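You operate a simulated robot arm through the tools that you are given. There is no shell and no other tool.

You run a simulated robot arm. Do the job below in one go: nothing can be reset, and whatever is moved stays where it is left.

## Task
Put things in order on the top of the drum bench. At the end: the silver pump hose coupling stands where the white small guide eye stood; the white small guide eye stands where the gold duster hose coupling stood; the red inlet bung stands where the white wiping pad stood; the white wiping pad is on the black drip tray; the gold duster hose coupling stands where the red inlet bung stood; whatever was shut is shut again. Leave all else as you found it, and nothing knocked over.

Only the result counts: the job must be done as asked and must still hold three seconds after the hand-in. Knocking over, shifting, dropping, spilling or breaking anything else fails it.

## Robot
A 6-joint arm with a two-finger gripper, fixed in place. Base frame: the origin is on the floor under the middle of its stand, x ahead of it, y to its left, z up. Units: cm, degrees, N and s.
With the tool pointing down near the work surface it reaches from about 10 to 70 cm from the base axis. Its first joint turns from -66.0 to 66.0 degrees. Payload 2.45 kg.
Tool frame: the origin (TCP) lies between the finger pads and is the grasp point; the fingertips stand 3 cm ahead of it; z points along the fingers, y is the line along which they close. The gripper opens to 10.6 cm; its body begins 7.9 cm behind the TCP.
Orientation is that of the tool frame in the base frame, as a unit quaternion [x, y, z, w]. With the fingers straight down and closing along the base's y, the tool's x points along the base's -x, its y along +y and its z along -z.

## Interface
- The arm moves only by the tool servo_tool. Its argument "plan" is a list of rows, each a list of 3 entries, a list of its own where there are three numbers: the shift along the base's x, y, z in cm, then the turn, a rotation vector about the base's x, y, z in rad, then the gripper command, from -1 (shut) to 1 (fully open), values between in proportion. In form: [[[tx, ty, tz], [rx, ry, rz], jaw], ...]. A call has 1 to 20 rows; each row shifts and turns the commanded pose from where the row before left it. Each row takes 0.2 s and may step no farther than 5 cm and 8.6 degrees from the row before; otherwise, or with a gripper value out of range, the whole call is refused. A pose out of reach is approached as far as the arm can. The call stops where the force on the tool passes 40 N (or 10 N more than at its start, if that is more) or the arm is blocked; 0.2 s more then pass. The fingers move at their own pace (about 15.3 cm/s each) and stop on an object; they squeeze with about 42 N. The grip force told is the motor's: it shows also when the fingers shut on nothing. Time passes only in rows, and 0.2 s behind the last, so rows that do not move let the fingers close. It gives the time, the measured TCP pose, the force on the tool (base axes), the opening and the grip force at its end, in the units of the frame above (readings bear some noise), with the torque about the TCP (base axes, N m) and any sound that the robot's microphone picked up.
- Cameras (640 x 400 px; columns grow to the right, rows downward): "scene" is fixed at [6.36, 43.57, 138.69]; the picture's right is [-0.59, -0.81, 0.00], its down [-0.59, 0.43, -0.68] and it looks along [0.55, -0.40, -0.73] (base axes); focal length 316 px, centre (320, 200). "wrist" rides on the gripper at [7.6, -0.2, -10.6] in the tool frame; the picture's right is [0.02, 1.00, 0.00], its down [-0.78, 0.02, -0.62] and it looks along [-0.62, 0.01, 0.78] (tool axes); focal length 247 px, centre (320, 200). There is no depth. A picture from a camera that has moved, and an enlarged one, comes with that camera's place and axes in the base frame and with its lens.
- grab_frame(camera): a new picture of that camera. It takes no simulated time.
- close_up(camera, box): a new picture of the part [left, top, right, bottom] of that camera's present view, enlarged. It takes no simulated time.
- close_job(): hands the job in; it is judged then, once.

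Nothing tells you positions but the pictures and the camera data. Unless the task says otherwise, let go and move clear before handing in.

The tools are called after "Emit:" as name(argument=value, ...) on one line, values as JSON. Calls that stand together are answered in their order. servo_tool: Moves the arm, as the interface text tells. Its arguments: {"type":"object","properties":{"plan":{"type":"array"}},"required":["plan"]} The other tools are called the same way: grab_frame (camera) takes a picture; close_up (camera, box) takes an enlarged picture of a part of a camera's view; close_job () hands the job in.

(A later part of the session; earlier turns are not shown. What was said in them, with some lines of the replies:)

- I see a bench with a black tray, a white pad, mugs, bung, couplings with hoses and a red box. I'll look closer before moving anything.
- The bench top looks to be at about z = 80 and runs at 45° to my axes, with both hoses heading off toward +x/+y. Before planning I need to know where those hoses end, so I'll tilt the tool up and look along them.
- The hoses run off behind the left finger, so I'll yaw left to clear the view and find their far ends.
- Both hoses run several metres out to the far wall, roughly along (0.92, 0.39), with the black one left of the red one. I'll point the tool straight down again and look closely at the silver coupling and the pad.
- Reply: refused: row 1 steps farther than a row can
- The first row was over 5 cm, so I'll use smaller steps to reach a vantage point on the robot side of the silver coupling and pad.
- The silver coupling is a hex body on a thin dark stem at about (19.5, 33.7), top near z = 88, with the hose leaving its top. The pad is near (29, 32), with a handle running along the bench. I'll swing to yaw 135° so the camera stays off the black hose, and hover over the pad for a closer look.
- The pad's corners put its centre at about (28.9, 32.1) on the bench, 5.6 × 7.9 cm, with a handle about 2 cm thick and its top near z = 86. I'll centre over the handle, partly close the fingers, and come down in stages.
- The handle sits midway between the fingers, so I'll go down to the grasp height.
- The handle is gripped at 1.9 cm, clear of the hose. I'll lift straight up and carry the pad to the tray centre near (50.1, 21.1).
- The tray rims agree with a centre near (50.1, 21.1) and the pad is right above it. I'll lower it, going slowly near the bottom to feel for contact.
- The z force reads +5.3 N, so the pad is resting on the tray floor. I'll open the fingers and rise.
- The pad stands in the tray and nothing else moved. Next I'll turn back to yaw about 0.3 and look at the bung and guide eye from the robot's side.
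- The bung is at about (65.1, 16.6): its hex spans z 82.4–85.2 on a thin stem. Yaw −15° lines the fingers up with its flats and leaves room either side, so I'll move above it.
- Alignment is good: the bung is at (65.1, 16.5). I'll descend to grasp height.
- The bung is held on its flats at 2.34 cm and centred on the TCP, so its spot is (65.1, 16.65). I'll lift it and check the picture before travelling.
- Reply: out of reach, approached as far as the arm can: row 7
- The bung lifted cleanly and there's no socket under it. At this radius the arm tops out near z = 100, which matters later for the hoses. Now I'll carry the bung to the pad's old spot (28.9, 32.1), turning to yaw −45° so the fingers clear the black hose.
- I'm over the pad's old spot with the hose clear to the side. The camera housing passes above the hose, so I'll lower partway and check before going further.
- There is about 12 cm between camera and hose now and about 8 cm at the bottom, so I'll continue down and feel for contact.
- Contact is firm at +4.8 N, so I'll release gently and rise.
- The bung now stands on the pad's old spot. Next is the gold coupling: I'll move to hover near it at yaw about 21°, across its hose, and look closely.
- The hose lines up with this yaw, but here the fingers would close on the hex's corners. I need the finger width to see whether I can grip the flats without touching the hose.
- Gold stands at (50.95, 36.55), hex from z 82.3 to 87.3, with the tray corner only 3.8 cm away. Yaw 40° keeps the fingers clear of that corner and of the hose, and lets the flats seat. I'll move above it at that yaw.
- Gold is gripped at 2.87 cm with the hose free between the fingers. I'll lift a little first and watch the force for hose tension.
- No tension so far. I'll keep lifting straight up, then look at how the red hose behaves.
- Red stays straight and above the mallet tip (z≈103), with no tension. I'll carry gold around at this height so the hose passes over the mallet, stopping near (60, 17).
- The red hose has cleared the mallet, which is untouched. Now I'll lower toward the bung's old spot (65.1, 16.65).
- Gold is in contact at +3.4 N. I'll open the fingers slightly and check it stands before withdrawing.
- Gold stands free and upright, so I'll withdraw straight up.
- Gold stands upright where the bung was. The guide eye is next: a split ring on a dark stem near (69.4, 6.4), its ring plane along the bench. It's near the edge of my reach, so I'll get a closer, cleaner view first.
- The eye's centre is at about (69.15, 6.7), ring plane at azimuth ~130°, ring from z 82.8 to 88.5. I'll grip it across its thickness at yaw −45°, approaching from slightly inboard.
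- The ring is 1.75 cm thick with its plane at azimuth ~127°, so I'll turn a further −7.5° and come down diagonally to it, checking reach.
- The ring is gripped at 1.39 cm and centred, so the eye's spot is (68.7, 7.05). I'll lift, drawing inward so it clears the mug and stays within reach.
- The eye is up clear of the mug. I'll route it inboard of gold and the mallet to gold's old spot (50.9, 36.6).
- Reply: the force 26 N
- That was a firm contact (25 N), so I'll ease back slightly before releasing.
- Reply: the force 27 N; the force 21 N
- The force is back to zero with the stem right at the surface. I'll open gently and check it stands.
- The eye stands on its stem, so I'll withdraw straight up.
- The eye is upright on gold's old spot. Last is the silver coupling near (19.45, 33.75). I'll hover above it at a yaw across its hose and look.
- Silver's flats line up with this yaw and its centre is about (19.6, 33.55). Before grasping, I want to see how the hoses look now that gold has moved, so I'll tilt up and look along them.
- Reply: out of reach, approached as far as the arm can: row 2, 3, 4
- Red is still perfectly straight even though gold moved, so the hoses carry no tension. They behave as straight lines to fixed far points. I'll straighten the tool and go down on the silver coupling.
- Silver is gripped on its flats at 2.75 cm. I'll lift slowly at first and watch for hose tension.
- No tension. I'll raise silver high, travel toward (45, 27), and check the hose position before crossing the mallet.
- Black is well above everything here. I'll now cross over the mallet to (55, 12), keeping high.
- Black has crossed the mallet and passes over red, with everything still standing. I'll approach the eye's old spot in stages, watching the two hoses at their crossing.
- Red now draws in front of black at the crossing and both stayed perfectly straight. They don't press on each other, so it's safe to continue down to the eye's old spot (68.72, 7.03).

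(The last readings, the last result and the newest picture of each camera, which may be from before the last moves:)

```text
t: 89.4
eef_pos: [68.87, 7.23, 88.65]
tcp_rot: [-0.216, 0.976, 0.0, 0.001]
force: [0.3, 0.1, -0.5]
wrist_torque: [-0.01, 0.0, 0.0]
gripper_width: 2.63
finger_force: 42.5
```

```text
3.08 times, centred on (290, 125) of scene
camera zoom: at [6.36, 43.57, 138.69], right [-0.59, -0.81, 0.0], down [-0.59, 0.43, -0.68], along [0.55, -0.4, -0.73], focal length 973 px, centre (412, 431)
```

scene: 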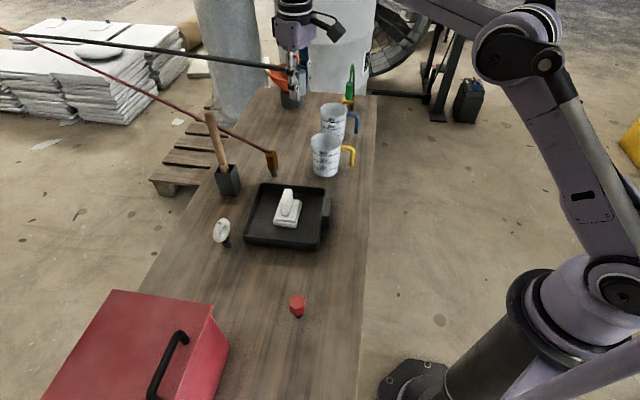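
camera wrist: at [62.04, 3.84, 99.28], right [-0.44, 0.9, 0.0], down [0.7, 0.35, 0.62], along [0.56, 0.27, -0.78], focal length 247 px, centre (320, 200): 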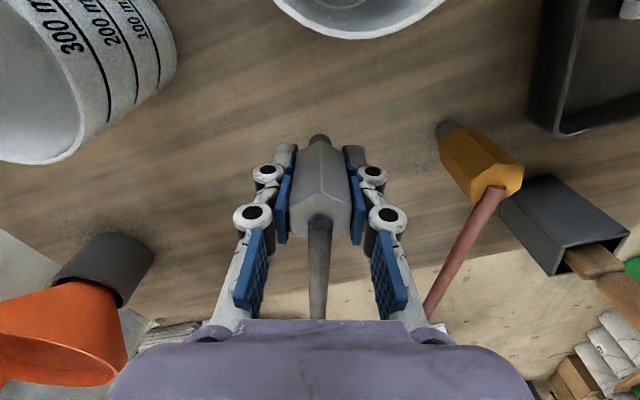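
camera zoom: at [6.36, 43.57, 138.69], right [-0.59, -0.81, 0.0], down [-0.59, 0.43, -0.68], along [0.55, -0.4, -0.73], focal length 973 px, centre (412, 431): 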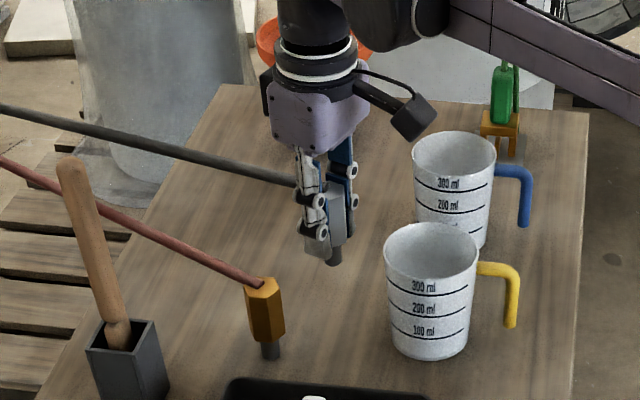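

Emit:
servo_tool(plan=[[[-0.1, -0.15, -1.5], [0, 0, 0], -1], [[0, 0, -1.2], [0, 0, 0], -1], [[0, 0, -0.4], [0, 0, 0], -1], [[0, 0, 0], [0, 0, 0], -1]])

Emit:
grab_frame(camera="wrist")

Emit:
close_up(camera="scene", box=[240, 80, 380, 190])

```text
t: 90.4
eef_pos: [68.72, 7.03, 85.66]
tcp_rot: [-0.217, 0.976, 0.0, 0.001]
force: [-0.6, -0.1, -0.5]
wrist_torque: [-0.01, -0.03, -0.01]
gripper_width: 2.58
finger_force: 42.2
```

```text
taken
camera wrist: at [61.85, 3.64, 96.19], right [-0.44, 0.9, 0.0], down [0.7, 0.35, 0.62], along [0.56, 0.27, -0.78], focal length 247 px, centre (320, 200)
```

wrist: 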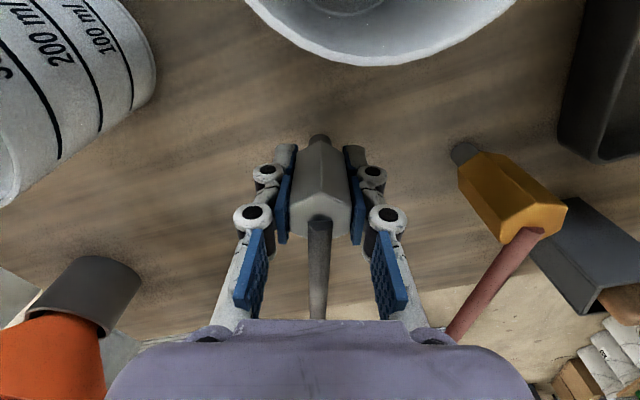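

```text
3.64 times, centred on (310, 135) of scene
camera zoom: at [6.36, 43.57, 138.69], right [-0.59, -0.81, 0.0], down [-0.59, 0.43, -0.68], along [0.55, -0.4, -0.73], focal length 1150 px, centre (356, 436)
```

zoom: 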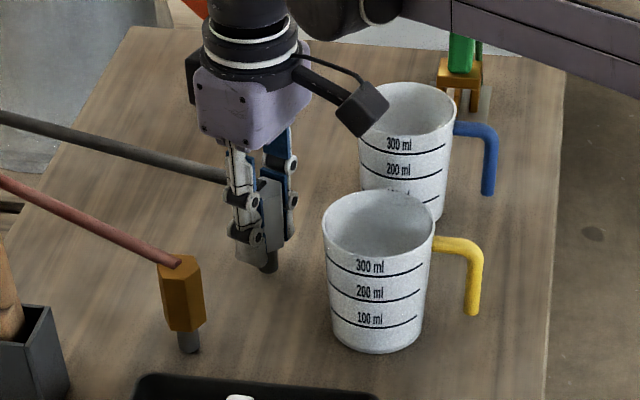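

Emit:
servo_tool(plan=[[[0, 0, -0.25], [0, 0, 0], -1], [[0, 0, -0.1], [0, 0, 0], -1], [[0, 0, 0], [0, 0, 0], -1]])

```text
t: 91.2
eef_pos: [68.68, 7.0, 85.32]
tcp_rot: [-0.217, 0.976, -0.001, 0.001]
force: [0.1, -0.4, -0.7]
wrist_torque: [-0.02, -0.01, 0.01]
gripper_width: 2.61
finger_force: 42.2
```

Emit:
servo_tool(plan=[[[0, 0, -0.1], [0, 0, 0], -1], [[0, 0, 0], [0, 0, 0], -1]])

```text
t: 91.8
eef_pos: [68.77, 7.07, 85.23]
tcp_rot: [-0.216, 0.976, -0.001, 0.001]
force: [-0.8, 0.1, -0.8]
wrist_torque: [0.0, -0.03, -0.02]
gripper_width: 2.6
finger_force: 42.0
```

Emit:
servo_tool(plan=[[[0, 0, -0.08], [0, 0, 0], -1], [[0, 0, 0], [0, 0, 0], -1]])

```text
t: 92.4
eef_pos: [68.75, 7.05, 85.09]
tcp_rot: [-0.216, 0.976, -0.001, 0.002]
force: [-0.1, -0.3, 5.7]
wrist_torque: [0.0, 0.01, 0.01]
gripper_width: 2.61
finger_force: 42.1
```

Contact at +5.7 N. I'll open gently and verify it stands before withdrawing.

Emit:
servo_tool(plan=[[[0, 0, 0.03], [0, 0, 0], -0.45], [[0, 0, 0], [0, 0, 0], -0.25], [[0, 0, 0], [0, 0, 0], -0.15], [[0, 0, 0], [0, 0, 0], -0.15]])

Emit:
grab_frame(camera="wrist")

Emit:
close_up(camera="scene", box=[240, 80, 380, 190])

```text
t: 93.4
eef_pos: [68.65, 6.87, 85.22]
tcp_rot: [-0.217, 0.976, -0.001, 0.001]
force: [-0.6, -0.4, 0.7]
wrist_torque: [0.0, -0.02, 0.02]
gripper_width: 4.52
finger_force: 0.0
```

```text
taken
camera wrist: at [61.96, 3.56, 95.76], right [-0.44, 0.9, 0.0], down [0.7, 0.35, 0.62], along [0.56, 0.27, -0.78], focal length 247 px, centre (320, 200)
```

wrist: 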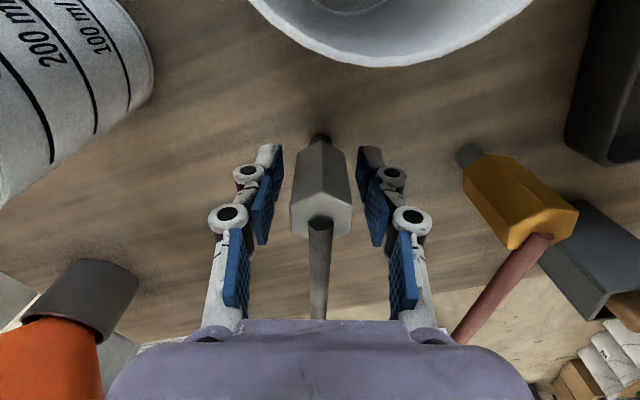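

```text
3.64 times, centred on (310, 135) of scene
camera zoom: at [6.36, 43.57, 138.69], right [-0.59, -0.81, 0.0], down [-0.59, 0.43, -0.68], along [0.55, -0.4, -0.73], focal length 1150 px, centre (356, 436)
```

zoom: 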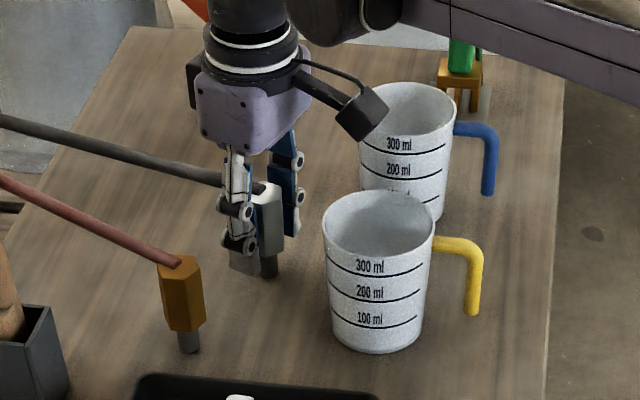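

Silver stands upright. I'll rise, drifting back along the hose line so the fingers stay centred around it.

Emit:
servo_tool(plan=[[[0, 0, 1], [0, 0, 0], -0.15], [[0, 0, 1.5], [0, 0, 0], -0.15], [[-0.1, -0.05, 1.5], [0, 0, 0], -0.15], [[-0.35, -0.15, 1.5], [0, 0, 0], -0.15], [[-0.7, -0.3, 2], [0, 0, 0], -0.15], [[-0.9, -0.4, 2.5], [0, 0, 0], -0.15], [[-1.2, -0.5, 2.5], [0, 0, 0], -0.15], [[0, 0, 0], [0, 0, 0], -0.15]])

Emit:
grab_frame(camera="wrist")

Emit:
close_up(camera="scene", box=[180, 60, 380, 200])

```text
t: 95.2
eef_pos: [65.39, 5.4, 97.56]
tcp_rot: [-0.216, 0.976, -0.001, 0.002]
force: [0.0, 0.0, 0.2]
wrist_torque: [-0.03, 0.0, 0.02]
gripper_width: 4.49
finger_force: 0.3
```

```text
taken
camera wrist: at [58.69, 2.04, 108.2], right [-0.44, 0.9, 0.0], down [0.7, 0.35, 0.62], along [0.56, 0.27, -0.78], focal length 247 px, centre (320, 200)
```

wrist: 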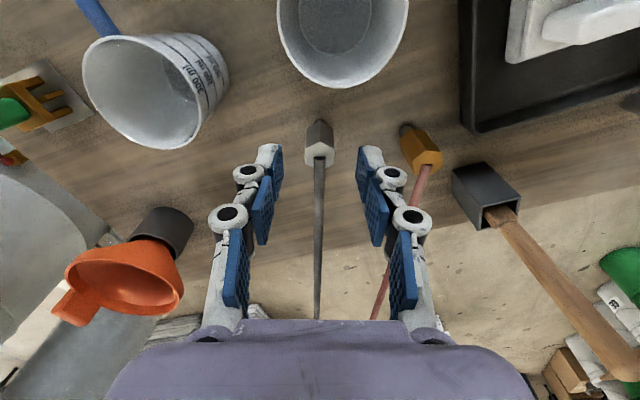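

```text
2.86 times, centred on (280, 130) of scene
camera zoom: at [6.36, 43.57, 138.69], right [-0.59, -0.81, 0.0], down [-0.59, 0.43, -0.68], along [0.55, -0.4, -0.73], focal length 903 px, centre (434, 400)
```

zoom: 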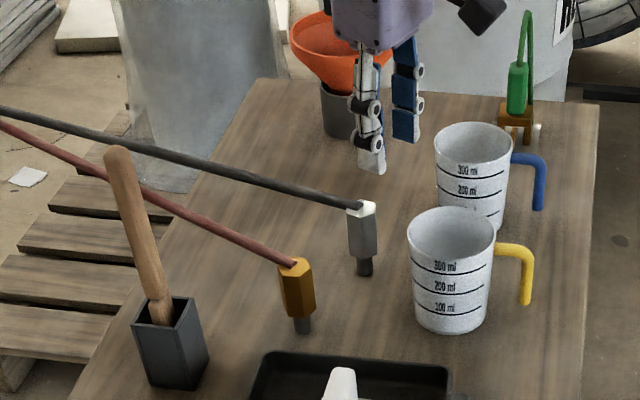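

Silver and gold both stand upright with hoses free. I'll move the arm well clear and do a final check.

Emit:
servo_tool(plan=[[[-2, -0.5, 2.5], [0, 0, 0], 0.2], [[-3, -0.5, 2], [0, 0, 0], 0.2], [[-4, 0, 1.5], [0, 0, -0.1], 0.2], [[-4, 0, 1], [0, 0, -0.1], 0.2], [[-4, 0, 1], [0, 0, -0.1], 0.2], [[-4, 0, 1], [0, 0, -0.1], 0.2], [[-4, 0, 0], [0, 0, 0], 0.2], [[-4, 0, 0], [0, 0, 0], 0.2], [[0, 0, 0], [0, 0, 0], 0.2]])

Emit:
grab_frame(camera="scene")

Emit:
close_up(camera="scene", box=[180, 50, 400, 200])

Emit:
close_up(camera="scene", box=[160, 180, 380, 340])

Emit:
grab_frame(camera="wrist")

```text
t: 97.2
eef_pos: [36.38, 4.54, 106.72]
tcp_rot: [-0.018, 1.0, 0.0, 0.001]
force: [0.5, 0.0, 0.4]
wrist_torque: [0.05, 0.02, 0.0]
gripper_width: 6.33
finger_force: 0.0
```

```text
taken
```

scene: 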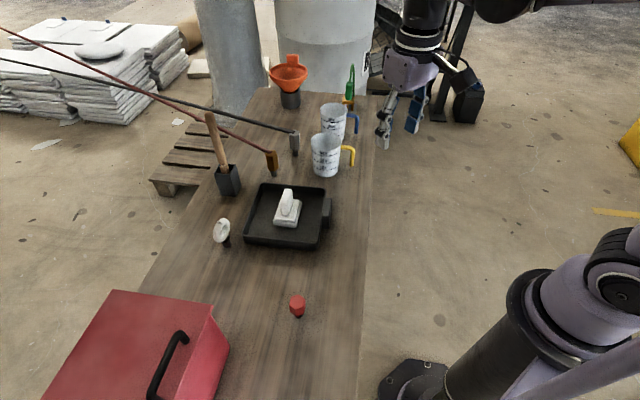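

```text
2.67 times, centred on (290, 125) of scene
camera zoom: at [6.36, 43.57, 138.69], right [-0.59, -0.81, 0.0], down [-0.59, 0.43, -0.68], along [0.55, -0.4, -0.73], focal length 843 px, centre (400, 400)
```

zoom: 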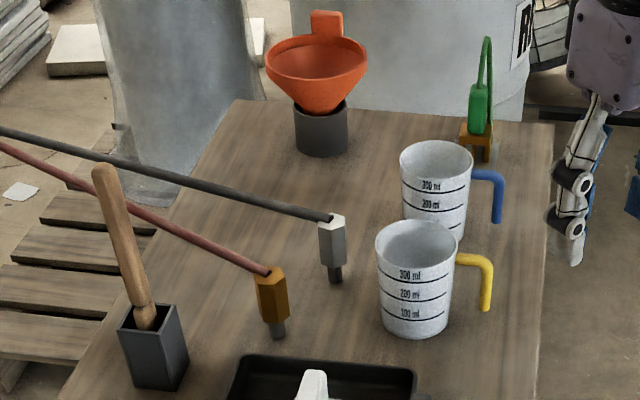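

```text
2.50 times, centred on (270, 260) of scene
camera zoom: at [6.36, 43.57, 138.69], right [-0.59, -0.81, 0.0], down [-0.59, 0.43, -0.68], along [0.55, -0.4, -0.73], focal length 790 px, centre (445, 50)
```

zoom: 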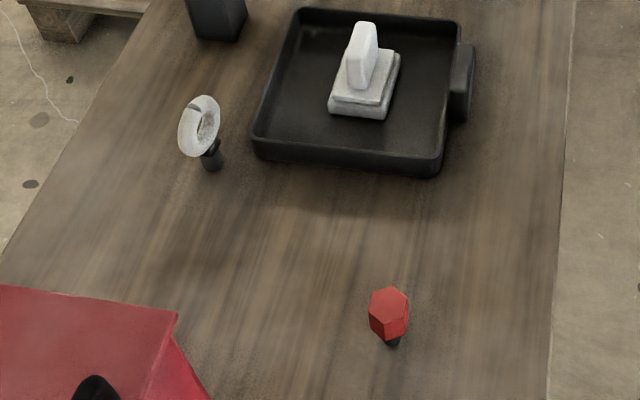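

```text
taken
camera wrist: at [28.84, 4.13, 117.29], right [-0.06, 1.0, 0.0], down [0.78, 0.05, 0.62], along [0.62, 0.03, -0.78], focal length 247 px, centre (320, 200)
```

wrist: 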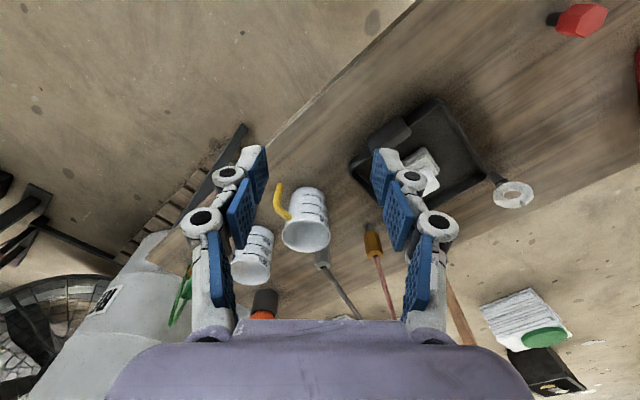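

Final check: everything is where the job asks and nothing is knocked over.
- **Silver coupling:** stands where the guide eye stood.
- **Gold coupling:** stands where the bung stood.
- **Guide eye:** stands where gold stood.
- **Bung:** stands where the pad stood.
- **Pad:** sits in the drip tray.

The box is still shut, the mugs, mallet and funnel look untouched, and the arm is clear, so I'm handing in.

Emit:
close_job()

```text
The job is handed in.
```

The job is handed in. In the last pictures everything was in place and standing:

- **Silver pump hose coupling:** stands where the white small guide eye stood.
- **White small guide eye:** stands where the gold duster hose coupling stood.
- **Gold duster hose coupling:** stands where the red inlet bung stood.
- **Red inlet bung:** stands where the white wiping pad stood.
- **White wiping pad:** sits in the black drip tray.

The couplings, eye and bung landed within about half a centimetre of their spots by the pictures. The red box stayed shut throughout, and the mugs, mallet and funnel look untouched.

- **Hoses cross:** the black hose now crosses the red one off the far side of the bench. They don't press on each other, and both couplings stood steady after release.
- **Hard set-down:** the guide eye touched the bench at about 25 N. I eased off before letting go, and it stood upright afterwards.
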